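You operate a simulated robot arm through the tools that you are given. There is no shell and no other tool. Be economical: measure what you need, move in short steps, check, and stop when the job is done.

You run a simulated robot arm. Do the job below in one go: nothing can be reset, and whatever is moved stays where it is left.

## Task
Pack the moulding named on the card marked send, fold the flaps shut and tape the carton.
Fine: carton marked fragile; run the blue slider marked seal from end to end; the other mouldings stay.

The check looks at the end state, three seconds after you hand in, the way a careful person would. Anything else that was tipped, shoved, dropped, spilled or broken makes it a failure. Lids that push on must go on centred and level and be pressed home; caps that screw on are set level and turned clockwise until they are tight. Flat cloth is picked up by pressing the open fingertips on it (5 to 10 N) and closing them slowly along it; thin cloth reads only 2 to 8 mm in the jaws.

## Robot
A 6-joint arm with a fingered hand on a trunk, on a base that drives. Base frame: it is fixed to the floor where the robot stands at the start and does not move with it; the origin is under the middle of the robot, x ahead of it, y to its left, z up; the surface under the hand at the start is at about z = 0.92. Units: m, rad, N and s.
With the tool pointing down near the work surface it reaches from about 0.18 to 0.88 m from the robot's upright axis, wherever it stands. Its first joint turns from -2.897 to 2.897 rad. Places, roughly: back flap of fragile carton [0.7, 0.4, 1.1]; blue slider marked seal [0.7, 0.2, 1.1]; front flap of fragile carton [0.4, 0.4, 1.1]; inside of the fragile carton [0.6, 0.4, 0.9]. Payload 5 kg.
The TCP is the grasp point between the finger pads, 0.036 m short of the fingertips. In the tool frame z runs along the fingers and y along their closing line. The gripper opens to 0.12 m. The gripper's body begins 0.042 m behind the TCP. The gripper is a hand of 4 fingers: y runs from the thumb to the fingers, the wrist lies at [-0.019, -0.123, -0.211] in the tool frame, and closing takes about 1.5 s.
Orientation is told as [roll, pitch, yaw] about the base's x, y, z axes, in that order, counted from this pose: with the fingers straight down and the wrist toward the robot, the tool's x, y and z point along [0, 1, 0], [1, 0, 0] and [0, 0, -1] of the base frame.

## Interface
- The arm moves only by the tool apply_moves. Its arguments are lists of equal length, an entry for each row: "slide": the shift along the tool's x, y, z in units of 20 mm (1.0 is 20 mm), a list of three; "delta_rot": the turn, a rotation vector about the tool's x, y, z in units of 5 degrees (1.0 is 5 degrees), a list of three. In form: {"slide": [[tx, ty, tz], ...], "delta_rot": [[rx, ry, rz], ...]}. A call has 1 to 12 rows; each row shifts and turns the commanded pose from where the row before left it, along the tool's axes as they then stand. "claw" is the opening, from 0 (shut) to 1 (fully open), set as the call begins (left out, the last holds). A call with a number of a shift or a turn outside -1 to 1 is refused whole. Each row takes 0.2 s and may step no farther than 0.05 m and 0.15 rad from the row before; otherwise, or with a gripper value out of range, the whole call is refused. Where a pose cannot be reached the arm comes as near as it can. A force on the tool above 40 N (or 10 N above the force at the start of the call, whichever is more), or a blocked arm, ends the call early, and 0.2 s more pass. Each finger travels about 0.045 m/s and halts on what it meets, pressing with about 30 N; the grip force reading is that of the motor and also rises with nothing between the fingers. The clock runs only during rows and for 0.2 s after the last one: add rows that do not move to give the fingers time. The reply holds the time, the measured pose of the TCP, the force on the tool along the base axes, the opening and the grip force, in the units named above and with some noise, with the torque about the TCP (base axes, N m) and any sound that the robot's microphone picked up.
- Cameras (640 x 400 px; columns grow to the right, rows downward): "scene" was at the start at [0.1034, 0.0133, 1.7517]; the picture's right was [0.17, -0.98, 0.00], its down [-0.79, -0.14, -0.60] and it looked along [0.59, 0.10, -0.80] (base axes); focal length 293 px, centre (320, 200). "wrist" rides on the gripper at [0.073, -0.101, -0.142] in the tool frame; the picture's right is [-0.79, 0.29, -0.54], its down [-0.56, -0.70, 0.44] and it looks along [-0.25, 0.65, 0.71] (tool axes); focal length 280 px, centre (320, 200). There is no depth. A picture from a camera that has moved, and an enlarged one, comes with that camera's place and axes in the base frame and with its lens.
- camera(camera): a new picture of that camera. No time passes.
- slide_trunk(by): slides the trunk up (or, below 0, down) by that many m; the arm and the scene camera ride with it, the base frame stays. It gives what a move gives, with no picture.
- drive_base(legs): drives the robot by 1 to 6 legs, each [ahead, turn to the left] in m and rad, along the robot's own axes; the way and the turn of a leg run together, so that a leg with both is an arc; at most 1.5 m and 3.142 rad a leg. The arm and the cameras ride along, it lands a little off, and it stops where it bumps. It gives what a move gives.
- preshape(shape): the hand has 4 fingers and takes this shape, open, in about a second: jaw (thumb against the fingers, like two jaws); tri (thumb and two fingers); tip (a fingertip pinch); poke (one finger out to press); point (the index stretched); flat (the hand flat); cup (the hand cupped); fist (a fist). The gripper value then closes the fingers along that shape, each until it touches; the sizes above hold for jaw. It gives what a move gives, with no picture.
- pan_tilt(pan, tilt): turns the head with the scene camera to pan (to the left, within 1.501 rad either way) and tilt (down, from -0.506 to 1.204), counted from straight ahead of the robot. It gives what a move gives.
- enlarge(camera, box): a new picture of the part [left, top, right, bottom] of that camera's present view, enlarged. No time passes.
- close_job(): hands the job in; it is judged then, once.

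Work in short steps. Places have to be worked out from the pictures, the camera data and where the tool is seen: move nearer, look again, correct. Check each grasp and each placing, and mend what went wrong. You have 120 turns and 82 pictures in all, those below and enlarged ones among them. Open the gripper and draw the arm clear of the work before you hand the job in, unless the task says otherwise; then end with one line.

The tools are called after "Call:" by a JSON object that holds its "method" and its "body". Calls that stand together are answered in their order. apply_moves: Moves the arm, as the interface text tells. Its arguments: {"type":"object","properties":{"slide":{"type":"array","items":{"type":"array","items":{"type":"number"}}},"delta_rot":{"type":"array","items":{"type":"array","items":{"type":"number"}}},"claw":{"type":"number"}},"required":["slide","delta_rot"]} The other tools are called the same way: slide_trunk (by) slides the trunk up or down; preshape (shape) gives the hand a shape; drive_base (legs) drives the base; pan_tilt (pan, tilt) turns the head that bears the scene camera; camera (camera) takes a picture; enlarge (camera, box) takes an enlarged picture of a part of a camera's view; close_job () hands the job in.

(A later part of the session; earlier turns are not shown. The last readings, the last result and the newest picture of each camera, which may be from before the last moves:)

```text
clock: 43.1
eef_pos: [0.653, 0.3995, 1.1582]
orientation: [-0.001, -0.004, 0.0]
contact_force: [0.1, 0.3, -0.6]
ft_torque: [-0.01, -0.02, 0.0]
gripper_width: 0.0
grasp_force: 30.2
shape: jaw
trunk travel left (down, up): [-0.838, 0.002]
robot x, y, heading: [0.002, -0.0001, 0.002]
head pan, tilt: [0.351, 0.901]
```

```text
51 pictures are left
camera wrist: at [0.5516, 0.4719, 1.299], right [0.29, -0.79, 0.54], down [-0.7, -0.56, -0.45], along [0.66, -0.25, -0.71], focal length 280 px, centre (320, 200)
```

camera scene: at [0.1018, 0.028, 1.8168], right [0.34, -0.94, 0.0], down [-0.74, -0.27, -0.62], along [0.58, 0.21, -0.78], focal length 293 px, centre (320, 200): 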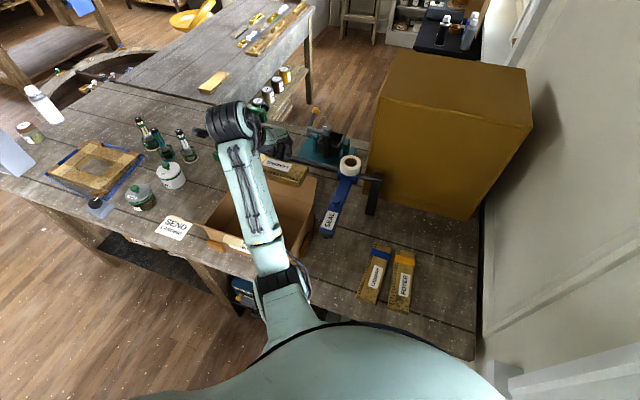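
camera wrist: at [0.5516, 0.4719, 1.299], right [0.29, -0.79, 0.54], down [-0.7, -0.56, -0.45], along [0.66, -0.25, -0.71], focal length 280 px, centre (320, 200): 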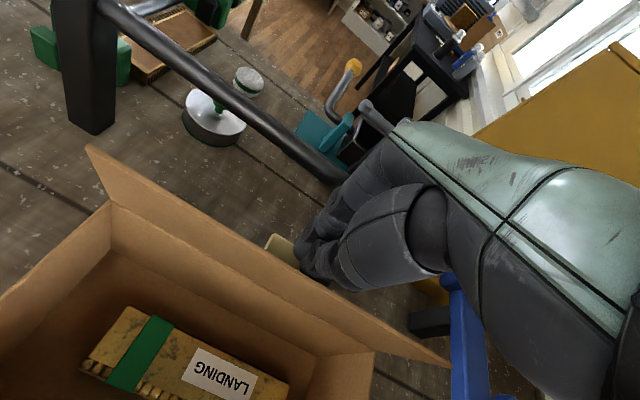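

The flap follows the tips and is now about upright. I continue inward, then curve downward.

Call:
{"method": "apply_moves", "body": {"slide": [[0, -0.5, 0], [0, -0.5, 0], [0, -0.5, 0], [0, -0.5, 0], [0, -0.5, 0.3], [0, -0.5, 0.4], [0, -0.4, 0.5]], "delta_rot": [[0, 0, 0], [0, 0, 0], [0, 0, 0], [0, 0, 0], [0, 0, 0], [0, 0, 0], [0, 0, 0]]}}

Call:
{"method": "camera", "body": {"camera": "wrist"}}

Call:
{"method": "enlarge", "body": {"camera": "scene", "box": [170, 80, 390, 280]}}

```text
clock: 44.7
eef_pos: [0.5865, 0.3986, 1.1329]
orientation: [0.0, -0.003, -0.002]
contact_force: [1.0, 0.3, 0.2]
ft_torque: [-0.04, 0.01, -0.02]
gripper_width: 0.0
grasp_force: 29.6
shape: jaw
trunk travel left (down, up): [-0.838, 0.002]
robot x, y, heading: [0.0034, 0.0003, 0.004]
head pan, tilt: [0.351, 0.901]
```

```text
50 pictures are left
camera wrist: at [0.4846, 0.4711, 1.275], right [0.28, -0.79, 0.54], down [-0.7, -0.56, -0.45], along [0.66, -0.25, -0.71], focal length 280 px, centre (320, 200)
```

wrist: 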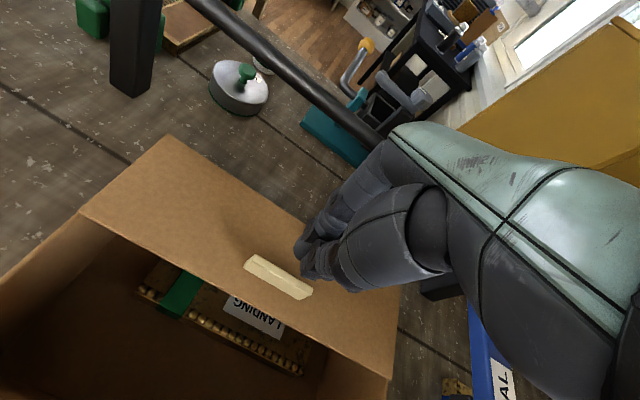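

```text
2.00 times, centred on (280, 180) of scene
camera zoom: at [0.1012, 0.0265, 1.8169], right [0.34, -0.94, 0.0], down [-0.74, -0.27, -0.62], along [0.58, 0.21, -0.78], focal length 586 px, centre (400, 240)
```

zoom: 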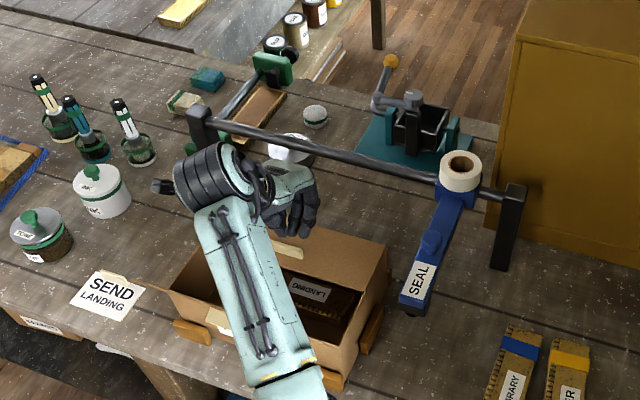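

The back flap folds in well. I press it down to level.

Call:
{"method": "apply_moves", "body": {"slide": [[0, -0.3, 0.4], [0, -0.2, 0.4], [0, 0, 0.4], [0, 0, 0.3], [0, 0, 0.3]], "delta_rot": [[0, 0, 0], [0, 0, 0], [0, 0, 0], [0, 0, 0], [0, 0, 0]]}}

Call:
{"method": "camera", "body": {"camera": "wrist"}}

```text
clock: 45.9
eef_pos: [0.5753, 0.3999, 1.1026]
orientation: [0.007, -0.012, -0.001]
contact_force: [1.5, 0.4, 23.3]
ft_torque: [0.27, -0.31, -0.04]
gripper_width: 0.0
grasp_force: 30.0
shape: jaw
trunk travel left (down, up): [-0.838, 0.002]
robot x, y, heading: [-0.0021, -0.0011, -0.004]
head pan, tilt: [0.351, 0.901]
```

```text
48 pictures are left
camera wrist: at [0.4733, 0.4705, 1.2443], right [0.28, -0.79, 0.54], down [-0.69, -0.56, -0.46], along [0.66, -0.25, -0.71], focal length 280 px, centre (320, 200)
```

wrist: 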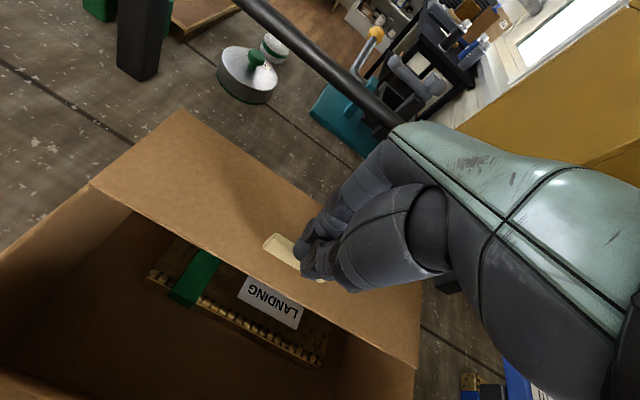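

Flap resists at about level (23 N). I lift off to see whether it stays.

Call:
{"method": "apply_moves", "body": {"slide": [[0, 0, -0.5], [0, 0, -1], [0, 0, -1], [0, 0, -1], [0, 0, -1], [0, 0, -1]], "delta_rot": [[0, 0, 0], [0, 0, 0], [0, 0, 0], [0, 0, 0], [0, 0, 0], [0, 0, 0]]}}

Call:
{"method": "camera", "body": {"camera": "wrist"}}

Call:
{"method": "enlarge", "body": {"camera": "scene", "box": [170, 100, 390, 280]}}

```text
clock: 47.3
eef_pos: [0.5743, 0.3989, 1.2064]
orientation: [-0.001, -0.004, -0.001]
contact_force: [-1.0, 0.9, -0.1]
ft_torque: [0.03, 0.0, -0.01]
gripper_width: 0.0
grasp_force: 29.9
shape: jaw
trunk travel left (down, up): [-0.838, 0.002]
robot x, y, heading: [-0.0028, -0.0004, -0.0]
head pan, tilt: [0.351, 0.901]
```

```text
47 pictures are left
camera wrist: at [0.4734, 0.4717, 1.3488], right [0.29, -0.79, 0.54], down [-0.7, -0.56, -0.45], along [0.66, -0.25, -0.71], focal length 280 px, centre (320, 200)
```

wrist: 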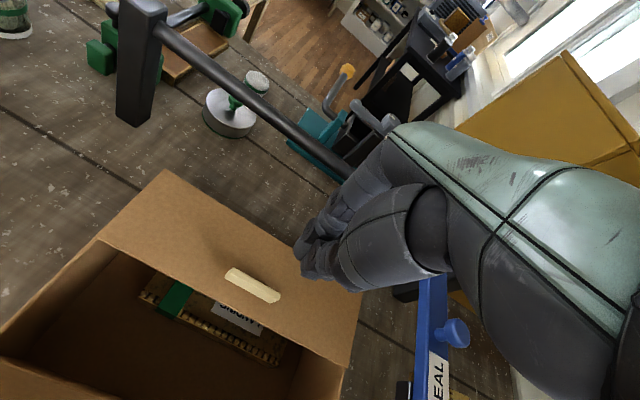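

```text
2.22 times, centred on (280, 190) of scene
camera zoom: at [0.1015, 0.0267, 1.8169], right [0.34, -0.94, 0.0], down [-0.74, -0.27, -0.62], along [0.58, 0.21, -0.78], focal length 651 px, centre (409, 222)
```

zoom: 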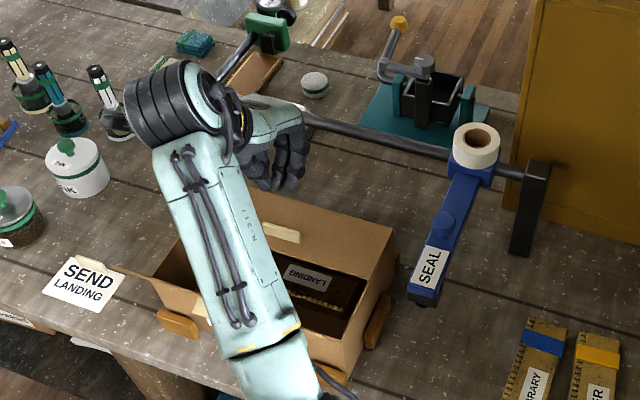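

The back flap stays shut. Now for the front flap I draw the hand back over it toward the robot, staying high.

Call:
{"method": "apply_moves", "body": {"slide": [[0, -1, 0], [0, -1, 0], [0, -1, 0], [0, -1, 0], [0, -1, 0], [0, -1, 0], [0, -1, 0], [0, -1, 0], [0, -1, 0], [0, -1, 0]], "delta_rot": [[0, 0, 0], [0, 0, 0], [0, 0, 0], [0, 0, 0], [0, 0, 0], [0, 0, 0], [0, 0, 0], [0, 0, 0], [0, 0, 0], [0, 0, 0]]}}

Call:
{"method": "camera", "body": {"camera": "wrist"}}

Call:
{"method": "camera", "body": {"camera": "scene"}}

```text
clock: 49.5
eef_pos: [0.376, 0.4001, 1.2024]
orientation: [0.002, -0.007, 0.0]
contact_force: [0.0, -0.1, -0.4]
ft_torque: [-0.01, -0.02, 0.0]
gripper_width: 0.0
grasp_force: 30.2
shape: jaw
out of reach, approached as far as the arm can: row 10
trunk travel left (down, up): [-0.838, 0.002]
robot x, y, heading: [-0.0043, -0.0033, -0.004]
head pan, tilt: [0.351, 0.901]
```

```text
45 pictures are left
camera wrist: at [0.2748, 0.4718, 1.3443], right [0.28, -0.79, 0.54], down [-0.7, -0.56, -0.45], along [0.66, -0.25, -0.71], focal length 280 px, centre (320, 200)
```

wrist: 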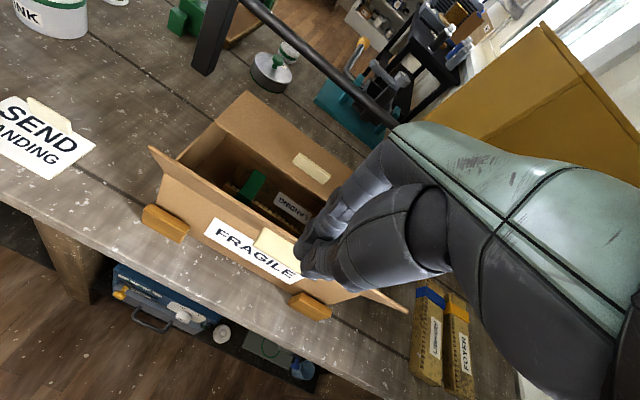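

```text
44 pictures are left
camera scene: at [0.1005, 0.0264, 1.817], right [0.34, -0.94, 0.0], down [-0.74, -0.27, -0.62], along [0.58, 0.21, -0.78], focal length 293 px, centre (320, 200)
```

scene: 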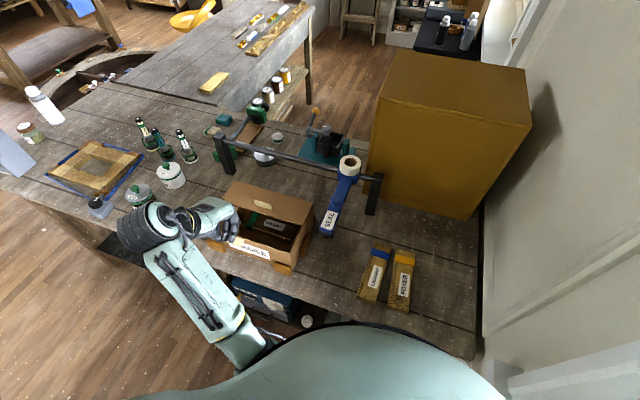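

Front flap top edge at x≈0.406; tips at x≈0.376. I descend in front of it, backing off slightly.

Call:
{"method": "apply_moves", "body": {"slide": [[0, -0.5, 0.5], [0, -0.3, 0.5], [0, -0.2, 0.7], [0, 0, 0.7], [0, 0, 0.7]], "delta_rot": [[0, 0, 0], [0, 0, 0], [0, 0, 0], [0, 0, 0], [0, 0, 0]]}}

Call:
{"method": "camera", "body": {"camera": "wrist"}}

```text
clock: 50.7
eef_pos: [0.3582, 0.4011, 1.1386]
orientation: [0.0, -0.003, -0.001]
contact_force: [0.3, 0.1, -0.1]
ft_torque: [-0.06, 0.01, 0.0]
gripper_width: 0.0002
grasp_force: 29.6
shape: jaw
trunk travel left (down, up): [-0.838, 0.002]
robot x, y, heading: [-0.0026, 0.0002, 0.003]
head pan, tilt: [0.351, 0.901]
```

```text
43 pictures are left
camera wrist: at [0.2571, 0.4726, 1.2809], right [0.29, -0.79, 0.54], down [-0.7, -0.56, -0.45], along [0.66, -0.25, -0.71], focal length 280 px, centre (320, 200)
```

wrist: 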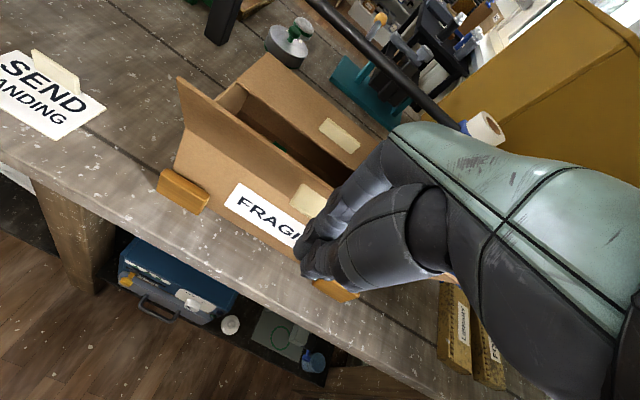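

Tips are in front of the flap, clear. I push it away from the robot to fold it over.

Call:
{"method": "apply_moves", "body": {"slide": [[0, 0.7, -0.4], [0, 0.7, -0.3], [0, 0.7, 0], [0, 0.7, 0], [0, 0.7, 0]], "delta_rot": [[0, 0, 0], [0, 0, 0], [0, 0, 0], [0, 0, 0], [0, 0, 0]]}}

Call:
{"method": "camera", "body": {"camera": "wrist"}}

```text
clock: 51.9
eef_pos: [0.4256, 0.401, 1.1588]
orientation: [0.009, -0.012, -0.001]
contact_force: [-7.1, 0.8, 36.8]
ft_torque: [-0.4, -0.39, 0.06]
gripper_width: 0.0
grasp_force: 29.5
shape: jaw
trunk travel left (down, up): [-0.838, 0.002]
robot x, y, heading: [-0.0013, -0.0006, -0.002]
head pan, tilt: [0.351, 0.901]
```

```text
42 pictures are left
camera wrist: at [0.3232, 0.4713, 1.3009], right [0.28, -0.79, 0.54], down [-0.69, -0.56, -0.46], along [0.66, -0.25, -0.71], focal length 280 px, centre (320, 200)
```

wrist: 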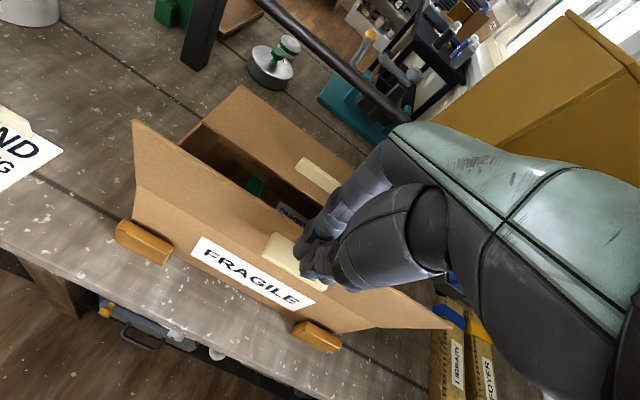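

The flap's top edge caught under the curled fingers (36 N upward), so I back off. A straight poking finger should give a steeper pushing face.

Call:
{"method": "apply_moves", "body": {"slide": [[0, -0.7, -0.2], [0, -1, 0], [0, -1, 0], [0, -0.6, 0]], "delta_rot": [[0, 0, 0], [0, 0, 0], [0, 0, 0], [0, 0, 0]]}}

Call:
{"method": "preshape", "body": {"shape": "poke"}}

Call:
{"method": "camera", "body": {"camera": "wrist"}}

Call:
{"method": "enlarge", "body": {"camera": "scene", "box": [100, 160, 340, 320]}}

```text
clock: 52.9
eef_pos: [0.3618, 0.4015, 1.1567]
orientation: [0.0, -0.004, 0.001]
contact_force: [0.5, 0.9, -0.1]
ft_torque: [-0.01, 0.0, 0.01]
gripper_width: 0.0002
grasp_force: 30.1
shape: jaw
trunk travel left (down, up): [-0.838, 0.002]
robot x, y, heading: [0.0013, 0.0044, 0.003]
head pan, tilt: [0.351, 0.901]
```

```text
clock: 53.8
eef_pos: [0.3617, 0.4004, 1.1582]
orientation: [-0.001, -0.003, 0.001]
contact_force: [-0.4, 0.0, 0.0]
ft_torque: [0.0, 0.01, 0.01]
gripper_width: 0.0004
grasp_force: 0.2
shape: poke
trunk travel left (down, up): [-0.838, 0.002]
robot x, y, heading: [0.0009, 0.0011, -0.0]
head pan, tilt: [0.351, 0.901]
```

```text
41 pictures are left
camera wrist: at [0.2603, 0.4729, 1.3002], right [0.29, -0.79, 0.54], down [-0.7, -0.56, -0.45], along [0.66, -0.25, -0.71], focal length 280 px, centre (320, 200)
```

wrist: 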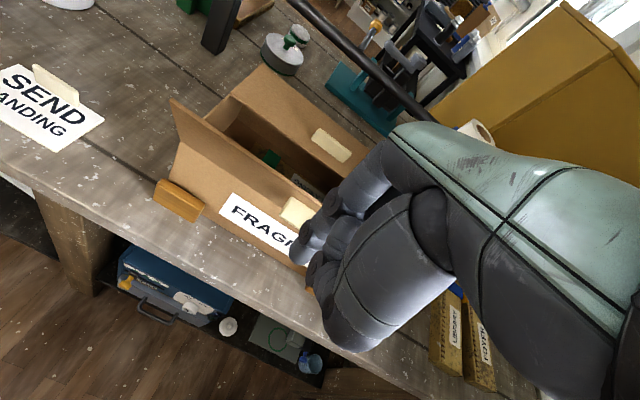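

```text
2.50 times, centred on (220, 240) of scene
camera zoom: at [0.1013, 0.0264, 1.8169], right [0.34, -0.94, 0.0], down [-0.74, -0.27, -0.62], along [0.58, 0.21, -0.78], focal length 732 px, centre (570, 100)
```

zoom: 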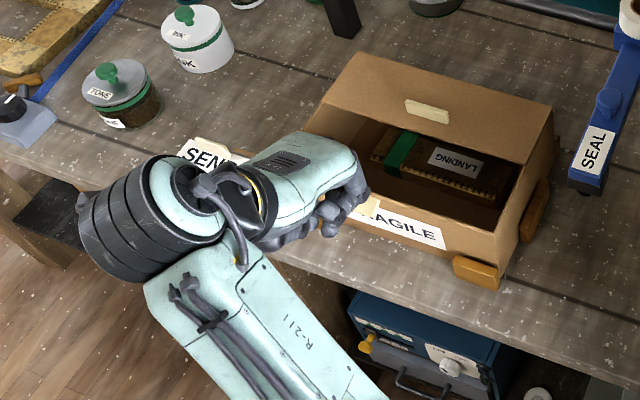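

The poke shape doesn't give a clear straight finger. Instead I'll open the jaw and straddle the flap's edge, thumb outside and fingers inside, and push with the thumb. I switch to jaw, and rise.

Call:
{"method": "preshape", "body": {"shape": "jaw"}}

Call:
{"method": "apply_moves", "body": {"slide": [[0, 0, -1], [0, 0.5, -1], [0, 1, -0.3], [0, 1, 0], [0, 0.9, 0], [0, 0, 0]], "delta_rot": [[0, 0, 0], [0, 0, 0], [0, 0, 0], [0, 0, 0], [0, 0, 0], [0, 0, 0]], "claw": 0.8}}

Call:
{"method": "camera", "body": {"camera": "wrist"}}

```text
clock: 54.7
eef_pos: [0.3612, 0.4006, 1.1584]
orientation: [0.001, -0.003, 0.0]
contact_force: [0.0, 0.2, 0.0]
ft_torque: [0.0, -0.02, -0.03]
gripper_width: 0.1199
grasp_force: 0.0
shape: jaw
trunk travel left (down, up): [-0.838, 0.002]
robot x, y, heading: [-0.0013, 0.0001, 0.004]
head pan, tilt: [0.351, 0.901]
```

```text
clock: 56.1
eef_pos: [0.4304, 0.3999, 1.2044]
orientation: [-0.001, -0.004, -0.002]
contact_force: [-0.1, 0.5, 0.4]
ft_torque: [0.01, -0.01, 0.05]
gripper_width: 0.0963
grasp_force: 0.0
shape: jaw
trunk travel left (down, up): [-0.838, 0.002]
robot x, y, heading: [0.0029, -0.0006, -0.004]
head pan, tilt: [0.351, 0.901]
```

```text
39 pictures are left
camera wrist: at [0.3284, 0.4721, 1.346], right [0.29, -0.79, 0.54], down [-0.7, -0.56, -0.45], along [0.66, -0.25, -0.71], focal length 280 px, centre (320, 200)
```

wrist: 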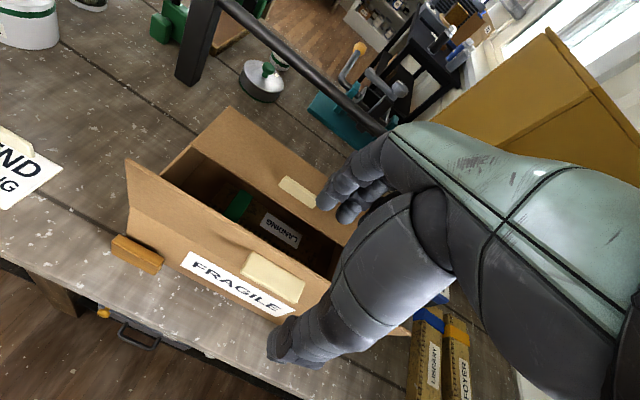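

The thumb hangs outside the flap, the fingers inside. I descend 5 cm, then push with the thumb.

Call:
{"method": "apply_moves", "body": {"slide": [[0, 0, 0.8], [0, 0, 0.8], [0, 0, 0.8], [0, 0, 0]], "delta_rot": [[0, 0, 0], [0, 0, 0], [0, 0, 0], [0, 0, 0]]}}

Call:
{"method": "apply_moves", "body": {"slide": [[0, 0.5, 0], [0, 0.5, 0], [0, 0.5, 0], [0, 0.5, 0]], "delta_rot": [[0, 0, 0], [0, 0, 0], [0, 0, 0], [0, 0, 0]]}}

Call:
{"method": "camera", "body": {"camera": "wrist"}}

```text
clock: 57.1
eef_pos: [0.4303, 0.3999, 1.1563]
orientation: [0.001, -0.003, -0.001]
contact_force: [0.6, 1.2, -0.2]
ft_torque: [-0.01, -0.05, -0.01]
gripper_width: 0.0964
grasp_force: 0.1
shape: jaw
trunk travel left (down, up): [-0.838, 0.002]
robot x, y, heading: [-0.0007, 0.0032, 0.003]
head pan, tilt: [0.351, 0.901]
```

```text
clock: 58.1
eef_pos: [0.4703, 0.4011, 1.1555]
orientation: [0.0, -0.005, 0.0]
contact_force: [0.0, -0.2, -0.4]
ft_torque: [0.02, 0.02, 0.01]
gripper_width: 0.0961
grasp_force: 0.2
shape: jaw
trunk travel left (down, up): [-0.838, 0.002]
robot x, y, heading: [-0.0001, -0.0013, -0.001]
head pan, tilt: [0.351, 0.901]
```

```text
38 pictures are left
camera wrist: at [0.3697, 0.4729, 1.2982], right [0.29, -0.79, 0.54], down [-0.7, -0.56, -0.45], along [0.66, -0.25, -0.71], focal length 280 px, centre (320, 200)
```

wrist: 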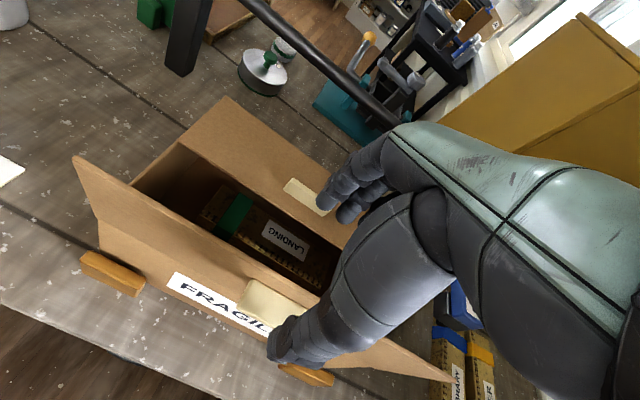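

The thumb is at the flap with no jam. I keep pushing.

Call:
{"method": "apply_moves", "body": {"slide": [[0, 0.5, 0], [0, 0.5, 0], [0, 0.5, 0], [0, 0.5, 0], [0, 0.5, 0]], "delta_rot": [[0, 0, 0], [0, 0, 0], [0, 0, 0], [0, 0, 0], [0, 0, 0]]}}

Call:
{"method": "camera", "body": {"camera": "wrist"}}

```text
clock: 59.3
eef_pos: [0.5195, 0.4015, 1.1565]
orientation: [0.0, -0.003, 0.001]
contact_force: [0.0, 0.1, -0.4]
ft_torque: [-0.05, -0.02, 0.02]
gripper_width: 0.0963
grasp_force: 0.1
shape: jaw
trunk travel left (down, up): [-0.838, 0.002]
robot x, y, heading: [0.0052, 0.0015, -0.001]
head pan, tilt: [0.351, 0.901]
```

```text
37 pictures are left
camera wrist: at [0.4194, 0.4727, 1.2983], right [0.29, -0.79, 0.54], down [-0.7, -0.56, -0.45], along [0.66, -0.25, -0.71], focal length 280 px, centre (320, 200)
```

wrist: 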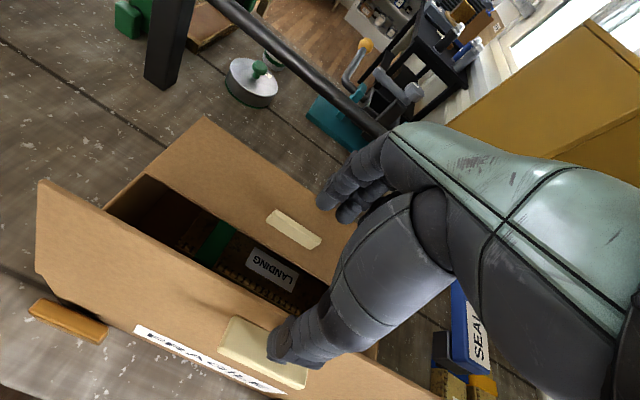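

The flap is folding inward nicely. I continue forward and then slightly down.

Call:
{"method": "apply_moves", "body": {"slide": [[0, 0.5, 0], [0, 0.5, 0], [0, 0.5, 0.2], [0, 0.5, 0.3], [0, 0.4, 0.3]], "delta_rot": [[0, 0, 0], [0, 0, 0], [0, 0, 0], [0, 0, 0], [0, 0, 0]]}}

Call:
{"method": "camera", "body": {"camera": "wrist"}}

```text
clock: 60.5
eef_pos: [0.5686, 0.4, 1.1402]
orientation: [-0.001, -0.004, -0.003]
contact_force: [0.5, -1.3, 0.9]
ft_torque: [-0.01, 0.01, 0.02]
gripper_width: 0.096
grasp_force: 0.0
shape: jaw
trunk travel left (down, up): [-0.838, 0.002]
robot x, y, heading: [0.0001, -0.0003, 0.001]
head pan, tilt: [0.351, 0.901]
```

```text
36 pictures are left
camera wrist: at [0.4676, 0.4724, 1.2821], right [0.29, -0.79, 0.54], down [-0.7, -0.56, -0.45], along [0.66, -0.25, -0.71], focal length 280 px, centre (320, 200)
```

wrist: 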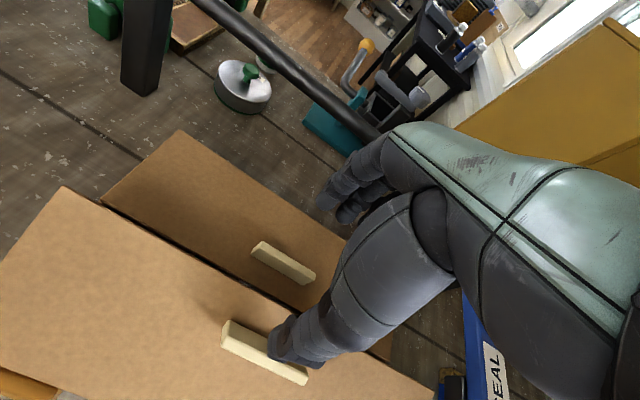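

Front flap is nearly level under the thumb. I press down gently; the fingers will meet the back flap too.

Call:
{"method": "apply_moves", "body": {"slide": [[0, 0, 0.5], [0, 0, 0.4], [0, 0, 0.4], [0, 0, 0.3], [0, 0, 0.2]], "delta_rot": [[0, 0, 0], [0, 0, 0], [0, 0, 0], [0, 0, 0], [0, 0, 0]]}}

Call:
{"method": "camera", "body": {"camera": "wrist"}}

```text
clock: 61.7
eef_pos: [0.5698, 0.4003, 1.1034]
orientation: [0.002, -0.004, -0.001]
contact_force: [12.6, -0.1, 7.4]
ft_torque: [0.03, -0.13, -0.03]
gripper_width: 0.0869
grasp_force: 0.0
shape: jaw
trunk travel left (down, up): [-0.838, 0.002]
robot x, y, heading: [0.0013, 0.0035, -0.001]
head pan, tilt: [0.351, 0.901]
```

```text
35 pictures are left
camera wrist: at [0.468, 0.4721, 1.2467], right [0.28, -0.79, 0.54], down [-0.7, -0.56, -0.45], along [0.66, -0.25, -0.71], focal length 280 px, centre (320, 200)
```

wrist: 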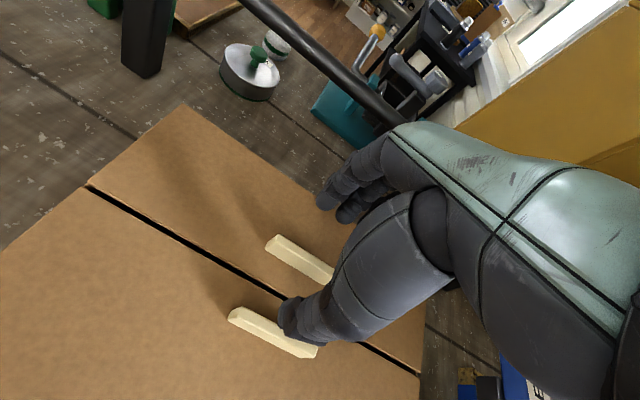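

Both flaps are level with a narrow seam. The thumb leans on the tab, so I back off a little and lift away.

Call:
{"method": "apply_moves", "body": {"slide": [[0, 0.3, -0.3], [0, 0, -0.8], [0, 0, -1], [0, 0, -1], [0, 0, -1], [0, 0, -1]], "delta_rot": [[0, 0, 0], [0, 0, 0], [0, 0, 0], [0, 0, 0], [0, 0, 0], [0, 0, 0]]}}

Call:
{"method": "camera", "body": {"camera": "wrist"}}

Call:
{"method": "enlarge", "body": {"camera": "scene", "box": [170, 100, 390, 280]}}

```text
clock: 63.1
eef_pos: [0.5741, 0.401, 1.2067]
orientation: [0.001, -0.005, -0.001]
contact_force: [-0.1, -0.2, 0.0]
ft_torque: [0.0, 0.0, -0.03]
gripper_width: 0.096
grasp_force: 0.0
shape: jaw
trunk travel left (down, up): [-0.838, 0.002]
robot x, y, heading: [0.0008, -0.0015, -0.004]
head pan, tilt: [0.351, 0.901]
```

```text
34 pictures are left
camera wrist: at [0.4728, 0.4733, 1.3484], right [0.29, -0.79, 0.54], down [-0.7, -0.56, -0.45], along [0.66, -0.25, -0.71], focal length 280 px, centre (320, 200)
```

wrist: 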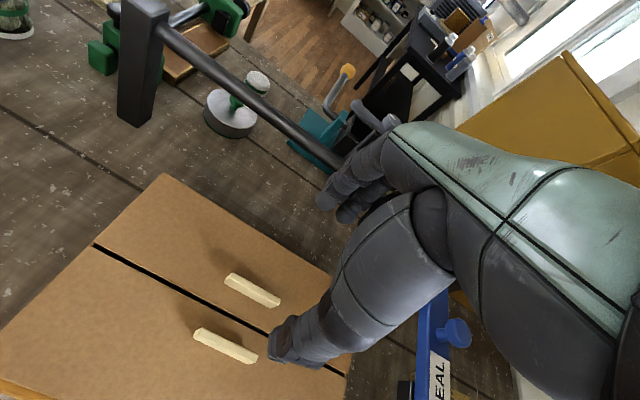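

```text
2.22 times, centred on (280, 190) of scene
camera zoom: at [0.1015, 0.0268, 1.8169], right [0.34, -0.94, 0.0], down [-0.74, -0.27, -0.62], along [0.58, 0.21, -0.78], focal length 651 px, centre (409, 222)
```

zoom: 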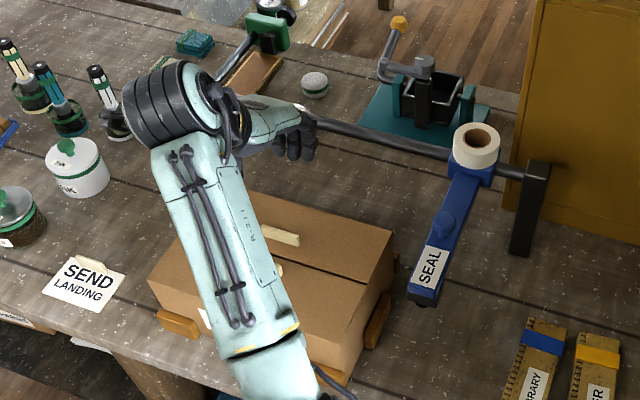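

Flaps shut, seam at x≈0.545 aligned with the slider's tip. Now I look closely at the slider before taking its knob.

Call:
{"method": "apply_moves", "body": {"slide": [[-1, 0, -0.5], [-1, 0, -0.5], [-1, 0, -0.5], [-1, 0, 0], [-1, 0, 0], [-1, 0, 0], [-1, 0, 0], [-1, 0, 0]], "delta_rot": [[0, 0, 0], [0, 0, 0], [0, 0, 0], [0, 0, 0], [0, 0, 0], [0, 0, 0], [0, 0, 0], [0, 0, 0]]}}

Call:
{"method": "camera", "body": {"camera": "wrist"}}

Call:
{"method": "enlarge", "body": {"camera": "scene", "box": [290, 120, 410, 240]}}

```text
clock: 64.9
eef_pos: [0.5748, 0.2398, 1.2372]
orientation: [0.001, -0.002, 0.001]
contact_force: [-0.2, 0.7, -0.4]
ft_torque: [0.05, 0.0, 0.02]
gripper_width: 0.0963
grasp_force: 0.1
shape: jaw
trunk travel left (down, up): [-0.838, 0.002]
robot x, y, heading: [-0.0004, 0.0005, -0.0]
head pan, tilt: [0.351, 0.901]
```

```text
32 pictures are left
camera wrist: at [0.4727, 0.3113, 1.379], right [0.29, -0.79, 0.54], down [-0.7, -0.56, -0.45], along [0.66, -0.25, -0.71], focal length 280 px, centre (320, 200)
```

wrist: 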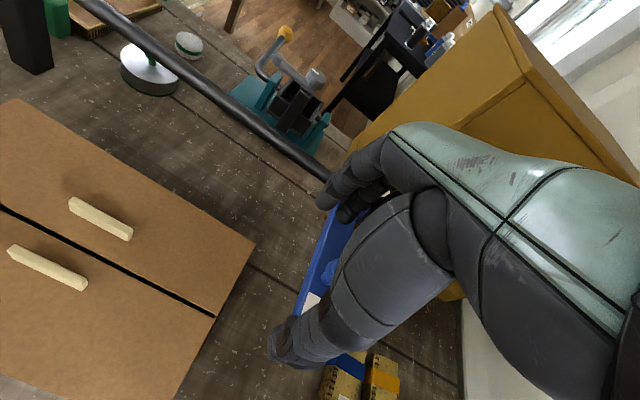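

```text
3.33 times, centred on (350, 180) of scene
camera zoom: at [0.1015, 0.0253, 1.8169], right [0.34, -0.94, 0.0], down [-0.74, -0.27, -0.62], along [0.58, 0.21, -0.78], focal length 976 px, centre (220, 267)
```

zoom: 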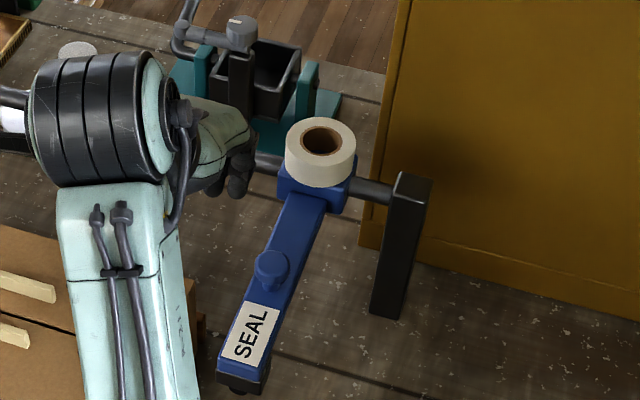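

Triangulating, the knob top is at about (0.634, 0.170, 1.13), ~34 mm wide. I go above it with fingers at ~62 mm and lower to just over it.

Call:
{"method": "apply_moves", "body": {"slide": [[-1, 0.8, 0], [-1, 0.8, 0], [-1, 0.8, 0], [-0.5, 0.4, 0], [0, 0, 0.7], [0, 0, 0.7], [0, 0, 0]], "delta_rot": [[0, 0, 0], [0, 0, 0], [0, 0, 0], [0, 0, 0], [0, 0, 0], [0, 0, 0], [0, 0, 0]], "claw": 0.52}}

Call:
{"method": "camera", "body": {"camera": "wrist"}}

Call:
{"method": "enlarge", "body": {"camera": "scene", "box": [290, 120, 410, 240]}}

```text
clock: 66.5
eef_pos: [0.6298, 0.1698, 1.2087]
orientation: [-0.001, -0.002, -0.001]
contact_force: [0.9, -0.5, 0.4]
ft_torque: [0.02, -0.02, -0.01]
gripper_width: 0.0627
grasp_force: 0.0
shape: jaw
trunk travel left (down, up): [-0.838, 0.002]
robot x, y, heading: [-0.0013, 0.0044, -0.007]
head pan, tilt: [0.351, 0.901]
```

```text
30 pictures are left
camera wrist: at [0.5283, 0.2422, 1.3504], right [0.29, -0.79, 0.54], down [-0.7, -0.56, -0.45], along [0.66, -0.25, -0.71], focal length 280 px, centre (320, 200)
```

wrist: 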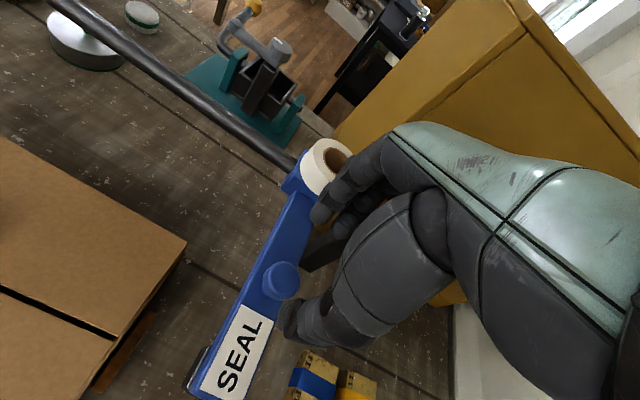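

```text
3.33 times, centred on (350, 180) of scene
camera zoom: at [0.1019, 0.0262, 1.8169], right [0.34, -0.94, 0.0], down [-0.74, -0.27, -0.62], along [0.58, 0.21, -0.78], focal length 976 px, centre (220, 267)
```

zoom: 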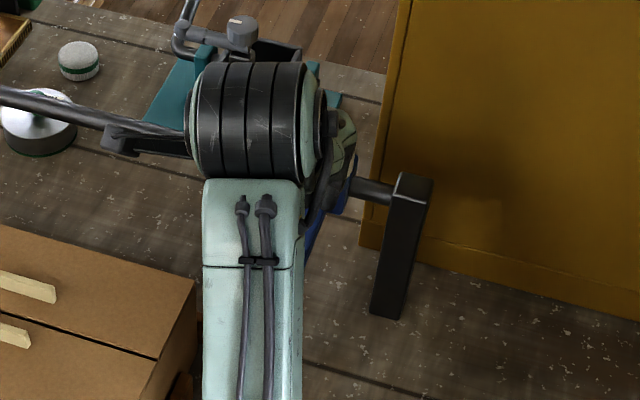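

Knob confirmed at (0.631, 0.1715). I lower slowly to TCP z≈1.165 and look at the clearance to the tape roll.

Call:
{"method": "apply_moves", "body": {"slide": [[0, 0, 0.6], [0, 0, 0.6], [0, 0, 0.6], [0, 0, 0.3]], "delta_rot": [[0, 0, 0], [0, 0, 0], [0, 0, 0], [0, 0, 0]], "claw": 0.5}}

Call:
{"method": "camera", "body": {"camera": "wrist"}}

```text
clock: 67.5
eef_pos: [0.629, 0.1697, 1.1659]
orientation: [0.0, -0.002, -0.001]
contact_force: [-0.8, -0.4, 0.5]
ft_torque: [0.0, 0.03, -0.02]
gripper_width: 0.0603
grasp_force: 0.1
shape: jaw
trunk travel left (down, up): [-0.838, 0.002]
robot x, y, heading: [0.0025, 0.0032, -0.005]
head pan, tilt: [0.351, 0.901]
```

```text
28 pictures are left
camera wrist: at [0.5282, 0.2424, 1.3082], right [0.29, -0.79, 0.54], down [-0.7, -0.56, -0.45], along [0.66, -0.25, -0.71], focal length 280 px, centre (320, 200)
```

wrist: 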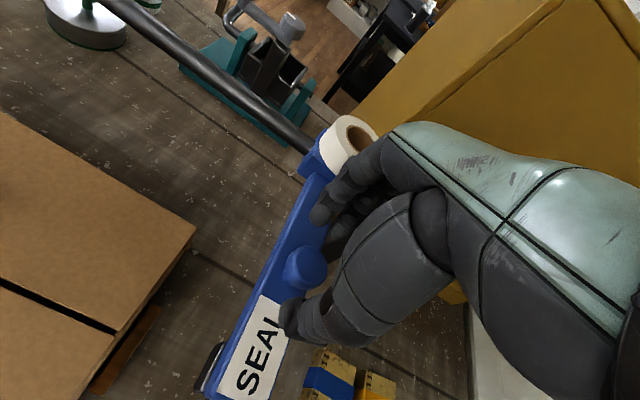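

Well aligned and no contact. I descend until tips near the arm's top.

Call:
{"method": "apply_moves", "body": {"slide": [[0, 0, 0.5], [0, 0, 0.4], [0, 0, 0.3]], "delta_rot": [[0, 0, 0], [0, 0, 0], [0, 0, 0]]}}

Call:
{"method": "apply_moves", "body": {"slide": [[0, 0, 0.15], [0, 0, 0]], "delta_rot": [[0, 0, 0], [0, 0, 0]]}}

Call:
{"method": "camera", "body": {"camera": "wrist"}}

```text
clock: 68.3
eef_pos: [0.6301, 0.1706, 1.1436]
orientation: [0.0, -0.002, 0.0]
contact_force: [0.1, -0.3, 0.1]
ft_torque: [0.0, 0.01, 0.0]
gripper_width: 0.0607
grasp_force: 0.0
shape: jaw
trunk travel left (down, up): [-0.838, 0.002]
robot x, y, heading: [0.0029, 0.0002, -0.005]
head pan, tilt: [0.351, 0.901]
```

```text
clock: 68.9
eef_pos: [0.6289, 0.1702, 1.14]
orientation: [-0.001, -0.004, -0.002]
contact_force: [-0.2, -1.0, 0.4]
ft_torque: [-0.02, 0.02, -0.01]
gripper_width: 0.0605
grasp_force: 0.1
shape: jaw
trunk travel left (down, up): [-0.838, 0.002]
robot x, y, heading: [0.002, -0.0001, -0.001]
head pan, tilt: [0.351, 0.901]
```

```text
27 pictures are left
camera wrist: at [0.5286, 0.2423, 1.2816], right [0.29, -0.79, 0.54], down [-0.7, -0.56, -0.45], along [0.66, -0.25, -0.71], focal length 280 px, centre (320, 200)
```

wrist: 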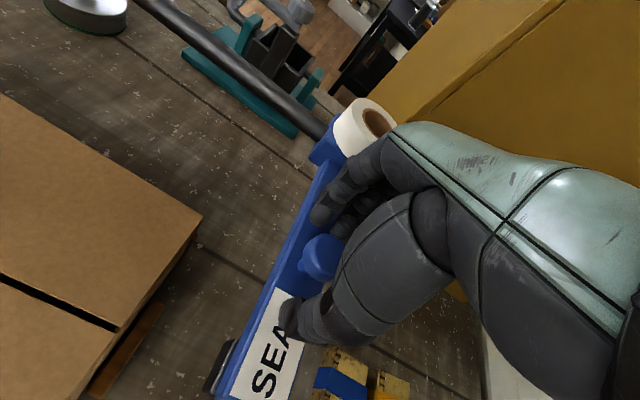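

The knob is between thumb and fingers. I go 4 mm lower and close.

Call:
{"method": "apply_moves", "body": {"slide": [[0, 0, 0.2], [0, 0, 0], [0, 0, 0], [0, 0, 0], [0, 0, 0], [0, 0, 0], [0, 0, 0]], "delta_rot": [[0, 0, 0], [0, 0, 0], [0, 0, 0], [0, 0, 0], [0, 0, 0], [0, 0, 0], [0, 0, 0]], "claw": 0}}

```text
clock: 70.5
eef_pos: [0.6315, 0.1701, 1.1373]
orientation: [0.003, -0.012, 0.0]
contact_force: [15.4, -0.2, 27.8]
ft_torque: [0.28, -0.95, -0.14]
gripper_width: 0.0163
grasp_force: 29.8
shape: jaw
trunk travel left (down, up): [-0.838, 0.002]
robot x, y, heading: [0.0007, -0.0027, -0.001]
head pan, tilt: [0.351, 0.901]
```

Gripped the knob's neck at 16 mm but the hand is pressing down and is off by a little in x. I relieve it by a few mm.

Call:
{"method": "apply_moves", "body": {"slide": [[0, 0.1, -0.1], [0, 0, 0]], "delta_rot": [[0, 0, 0], [0, 0, 0]]}}

Call:
{"method": "camera", "body": {"camera": "wrist"}}

```text
clock: 71.1
eef_pos: [0.6314, 0.1697, 1.1389]
orientation: [0.002, -0.006, 0.001]
contact_force: [13.0, -0.2, 21.8]
ft_torque: [0.31, -0.89, -0.13]
gripper_width: 0.0162
grasp_force: 29.8
shape: jaw
trunk travel left (down, up): [-0.838, 0.002]
robot x, y, heading: [-0.0023, 0.0006, 0.002]
head pan, tilt: [0.351, 0.901]
```

```text
26 pictures are left
camera wrist: at [0.53, 0.2416, 1.2805], right [0.28, -0.79, 0.54], down [-0.7, -0.56, -0.45], along [0.66, -0.25, -0.71], focal length 280 px, centre (320, 200)
```

wrist: 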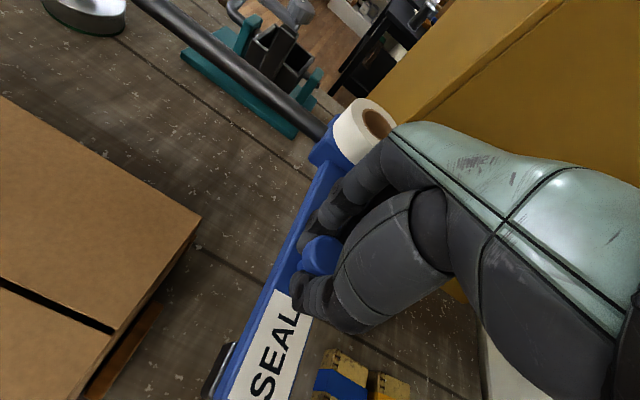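

Firm grip on the knob. I relieve a bit more and try a small move right to find whether the slider is at its end stop.

Call:
{"method": "apply_moves", "body": {"slide": [[0, 0.2, -0.2], [-0.3, 0, 0], [-0.3, 0, 0], [0, 0, 0]], "delta_rot": [[0, 0, 0], [0, 0, 0], [0, 0, 0], [0, 0, 0]]}}

```text
clock: 72.1
eef_pos: [0.6337, 0.1657, 1.1391]
orientation: [-0.003, 0.002, 0.007]
contact_force: [-9.8, 32.3, -10.7]
ft_torque: [0.56, 0.12, 0.22]
gripper_width: 0.0163
grasp_force: 29.7
shape: jaw
trunk travel left (down, up): [-0.838, 0.002]
robot x, y, heading: [0.0024, -0.0011, 0.005]
head pan, tilt: [0.351, 0.901]
```

It's against its right end stop. Now I draw it left in short steps.

Call:
{"method": "apply_moves", "body": {"slide": [[0.3, -0.1, 0.05], [0.4, 0, 0], [0.5, 0, 0], [0.5, 0, 0], [0.5, 0, 0]], "delta_rot": [[0, 0, 0], [0, 0, 0], [0, 0, 0], [0, 0, 0], [0, 0, 0]]}}

```text
clock: 73.3
eef_pos: [0.634, 0.2014, 1.1396]
orientation: [-0.002, 0.001, -0.001]
contact_force: [-9.5, -1.0, -21.0]
ft_torque: [-0.12, 0.12, 0.01]
gripper_width: 0.0156
grasp_force: 30.3
shape: jaw
trunk travel left (down, up): [-0.838, 0.002]
robot x, y, heading: [0.001, -0.0009, 0.001]
head pan, tilt: [0.351, 0.901]
```

It slides freely. I ease z and x slightly and continue left over the carton.

Call:
{"method": "apply_moves", "body": {"slide": [[0.5, -0.05, 0.1], [0.5, 0, 0], [0.5, 0, 0], [0.5, 0, 0], [0.5, 0, 0], [0.5, 0, 0], [0.5, 0, 0]], "delta_rot": [[0, 0, 0], [0, 0, 0], [0, 0, 0], [0, 0, 0], [0, 0, 0], [0, 0, 0], [0, 0, 0]]}}

Call:
{"method": "camera", "body": {"camera": "wrist"}}

Call:
{"method": "enlarge", "body": {"camera": "scene", "box": [170, 100, 390, 280]}}

```text
clock: 74.9
eef_pos: [0.6329, 0.2735, 1.1395]
orientation: [0.0, -0.005, -0.002]
contact_force: [-5.4, -2.1, -7.6]
ft_torque: [-0.12, 0.0, 0.0]
gripper_width: 0.0154
grasp_force: 30.4
shape: jaw
trunk travel left (down, up): [-0.838, 0.002]
robot x, y, heading: [-0.0024, 0.0014, -0.002]
head pan, tilt: [0.351, 0.901]
```

```text
25 pictures are left
camera wrist: at [0.532, 0.3451, 1.2806], right [0.28, -0.79, 0.54], down [-0.7, -0.56, -0.45], along [0.66, -0.25, -0.71], focal length 280 px, centre (320, 200)
```

wrist: 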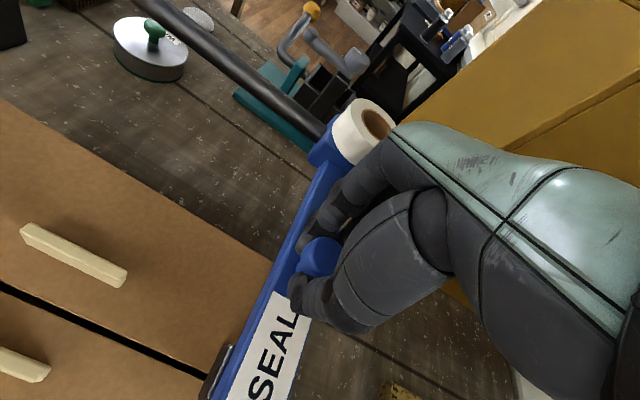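

```text
2.22 times, centred on (280, 190) of scene
camera zoom: at [0.1018, 0.0274, 1.8169], right [0.34, -0.94, 0.0], down [-0.74, -0.27, -0.62], along [0.58, 0.21, -0.78], focal length 651 px, centre (409, 222)
```

zoom: 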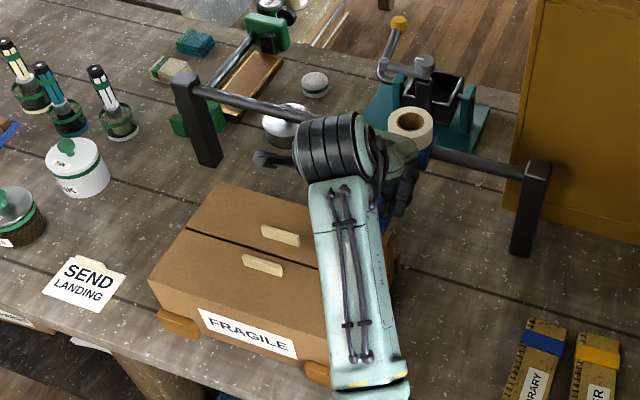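

The slider tip runs on the seam and flaps stay shut. I continue left.

Call:
{"method": "apply_moves", "body": {"slide": [[0.5, 0, 0], [0.5, 0, 0], [0.5, 0, 0], [0.5, 0, 0], [0.5, 0, 0], [0.5, 0, 0], [0.5, 0, 0], [0.5, 0, 0], [0.5, 0, 0], [0.5, 0, 0]], "delta_rot": [[0, 0, 0], [0, 0, 0], [0, 0, 0], [0, 0, 0], [0, 0, 0], [0, 0, 0], [0, 0, 0], [0, 0, 0], [0, 0, 0], [0, 0, 0]]}}

Call:
{"method": "camera", "body": {"camera": "wrist"}}

Call:
{"method": "enlarge", "body": {"camera": "scene", "box": [170, 100, 390, 280]}}

```text
clock: 77.1
eef_pos: [0.6329, 0.3733, 1.1397]
orientation: [0.001, -0.003, -0.002]
contact_force: [-0.6, -0.1, -3.7]
ft_torque: [-0.05, -0.14, 0.0]
gripper_width: 0.0156
grasp_force: 30.2
shape: jaw
trunk travel left (down, up): [-0.838, 0.002]
robot x, y, heading: [0.0001, 0.0024, -0.0]
head pan, tilt: [0.351, 0.901]
```

```text
23 pictures are left
camera wrist: at [0.5318, 0.4455, 1.2806], right [0.29, -0.79, 0.54], down [-0.7, -0.56, -0.45], along [0.66, -0.25, -0.71], focal length 280 px, centre (320, 200)
```

wrist: 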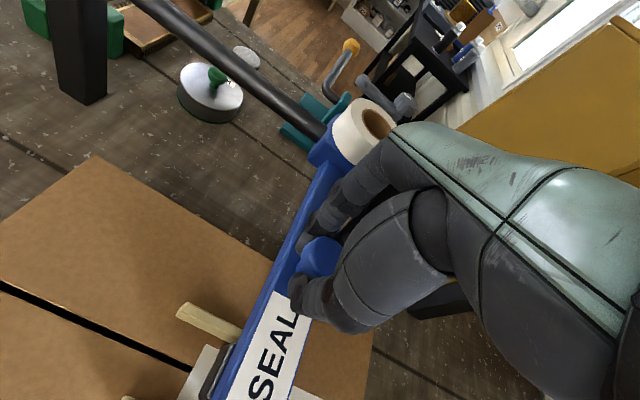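

```text
2.22 times, centred on (280, 190) of scene
camera zoom: at [0.1021, 0.0273, 1.8169], right [0.34, -0.94, 0.0], down [-0.74, -0.27, -0.62], along [0.58, 0.21, -0.78], focal length 651 px, centre (409, 222)
```

zoom: 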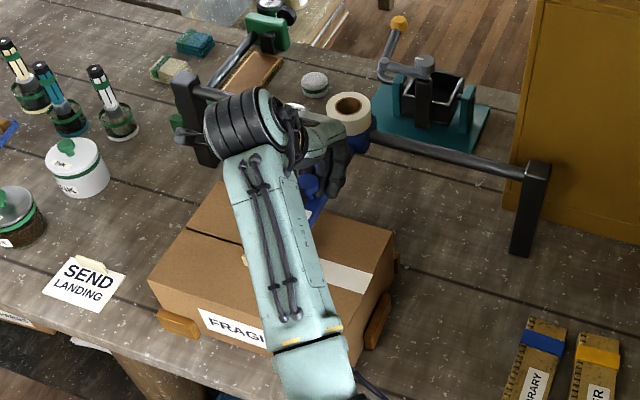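

Tape is being laid behind the slider. I continue.

Call:
{"method": "apply_moves", "body": {"slide": [[0.5, 0, 0], [0.5, 0, 0], [0.5, 0, 0], [0.5, 0, 0], [0.5, 0, 0], [0.5, 0, 0], [0.5, 0, 0], [0.5, 0, 0], [0.5, 0, 0], [0.5, 0, 0]], "delta_rot": [[0, 0, 0], [0, 0, 0], [0, 0, 0], [0, 0, 0], [0, 0, 0], [0, 0, 0], [0, 0, 0], [0, 0, 0], [0, 0, 0], [0, 0, 0]]}}

Call:
{"method": "camera", "body": {"camera": "wrist"}}

Call:
{"method": "enlarge", "body": {"camera": "scene", "box": [130, 90, 390, 280]}}

```text
clock: 79.3
eef_pos: [0.6322, 0.4733, 1.1385]
orientation: [0.001, -0.003, -0.004]
contact_force: [-3.2, -1.4, -1.2]
ft_torque: [-0.01, -0.14, -0.01]
gripper_width: 0.0156
grasp_force: 30.4
shape: jaw
trunk travel left (down, up): [-0.838, 0.002]
robot x, y, heading: [0.004, 0.0051, -0.003]
head pan, tilt: [0.351, 0.901]
```

```text
21 pictures are left
camera wrist: at [0.5318, 0.545, 1.2806], right [0.29, -0.79, 0.54], down [-0.7, -0.56, -0.45], along [0.66, -0.25, -0.71], focal length 280 px, centre (320, 200)
```

wrist: 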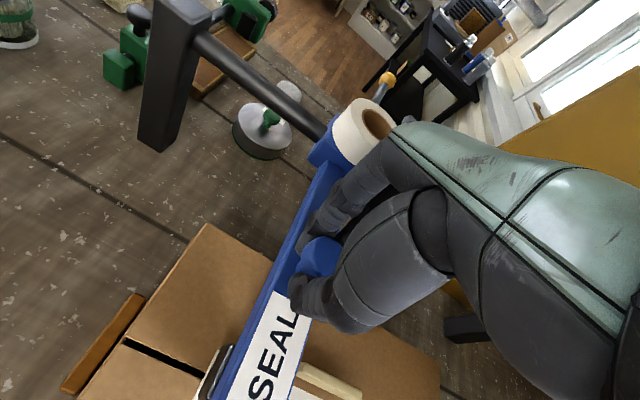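

```text
2.11 times, centred on (260, 185) of scene
camera zoom: at [0.1012, 0.0273, 1.8169], right [0.34, -0.94, 0.0], down [-0.74, -0.27, -0.62], along [0.58, 0.21, -0.78], focal length 616 px, centre (446, 232)
```

zoom: 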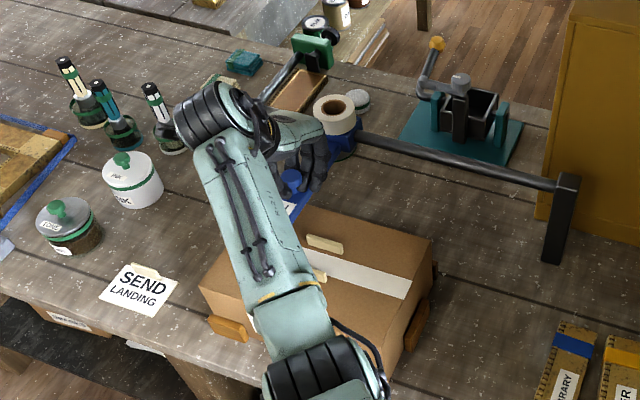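

Continuing toward the left end; stop expected near y≈0.57.

Call:
{"method": "apply_moves", "body": {"slide": [[0.5, 0, 0], [0.5, 0, 0], [0.5, 0, 0], [0.5, 0, 0], [0.5, 0, 0], [0.5, 0, 0], [0.5, 0, 0], [0.5, 0, 0]], "delta_rot": [[0, 0, 0], [0, 0, 0], [0, 0, 0], [0, 0, 0], [0, 0, 0], [0, 0, 0], [0, 0, 0], [0, 0, 0]]}}

Call:
{"method": "apply_moves", "body": {"slide": [[0.4, 0, 0], [0.4, 0, 0], [0.3, 0, 0], [0.3, 0, 0], [0.3, 0, 0], [0.3, 0, 0]], "delta_rot": [[0, 0, 0], [0, 0, 0], [0, 0, 0], [0, 0, 0], [0, 0, 0], [0, 0, 0]]}}

Call:
{"method": "camera", "body": {"camera": "wrist"}}

```text
clock: 81.1
eef_pos: [0.6325, 0.554, 1.1384]
orientation: [0.0, -0.005, 0.001]
contact_force: [-5.0, -0.7, -6.9]
ft_torque: [0.0, -0.05, -0.01]
gripper_width: 0.0157
grasp_force: 30.3
shape: jaw
trunk travel left (down, up): [-0.838, 0.002]
robot x, y, heading: [0.0026, 0.001, -0.002]
head pan, tilt: [0.351, 0.901]
```

```text
clock: 82.5
eef_pos: [0.6329, 0.5938, 1.1386]
orientation: [0.0, -0.002, 0.001]
contact_force: [-2.8, -0.3, -7.2]
ft_torque: [-0.03, -0.09, -0.01]
gripper_width: 0.0157
grasp_force: 29.7
shape: jaw
trunk travel left (down, up): [-0.838, 0.002]
robot x, y, heading: [-0.0006, -0.0003, -0.0]
head pan, tilt: [0.351, 0.901]
```

```text
19 pictures are left
camera wrist: at [0.5317, 0.6653, 1.2805], right [0.29, -0.79, 0.54], down [-0.7, -0.56, -0.45], along [0.66, -0.25, -0.71], focal length 280 px, centre (320, 200)
```

wrist: 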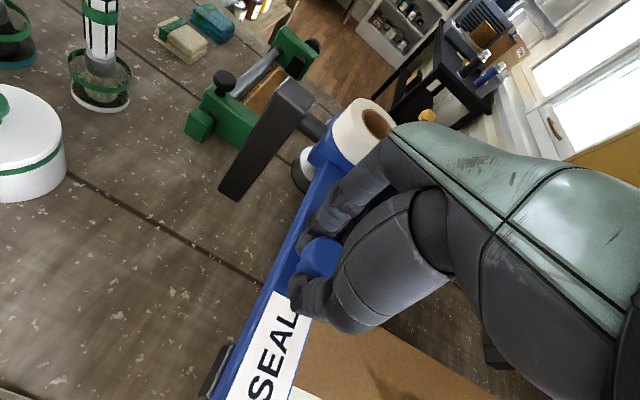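

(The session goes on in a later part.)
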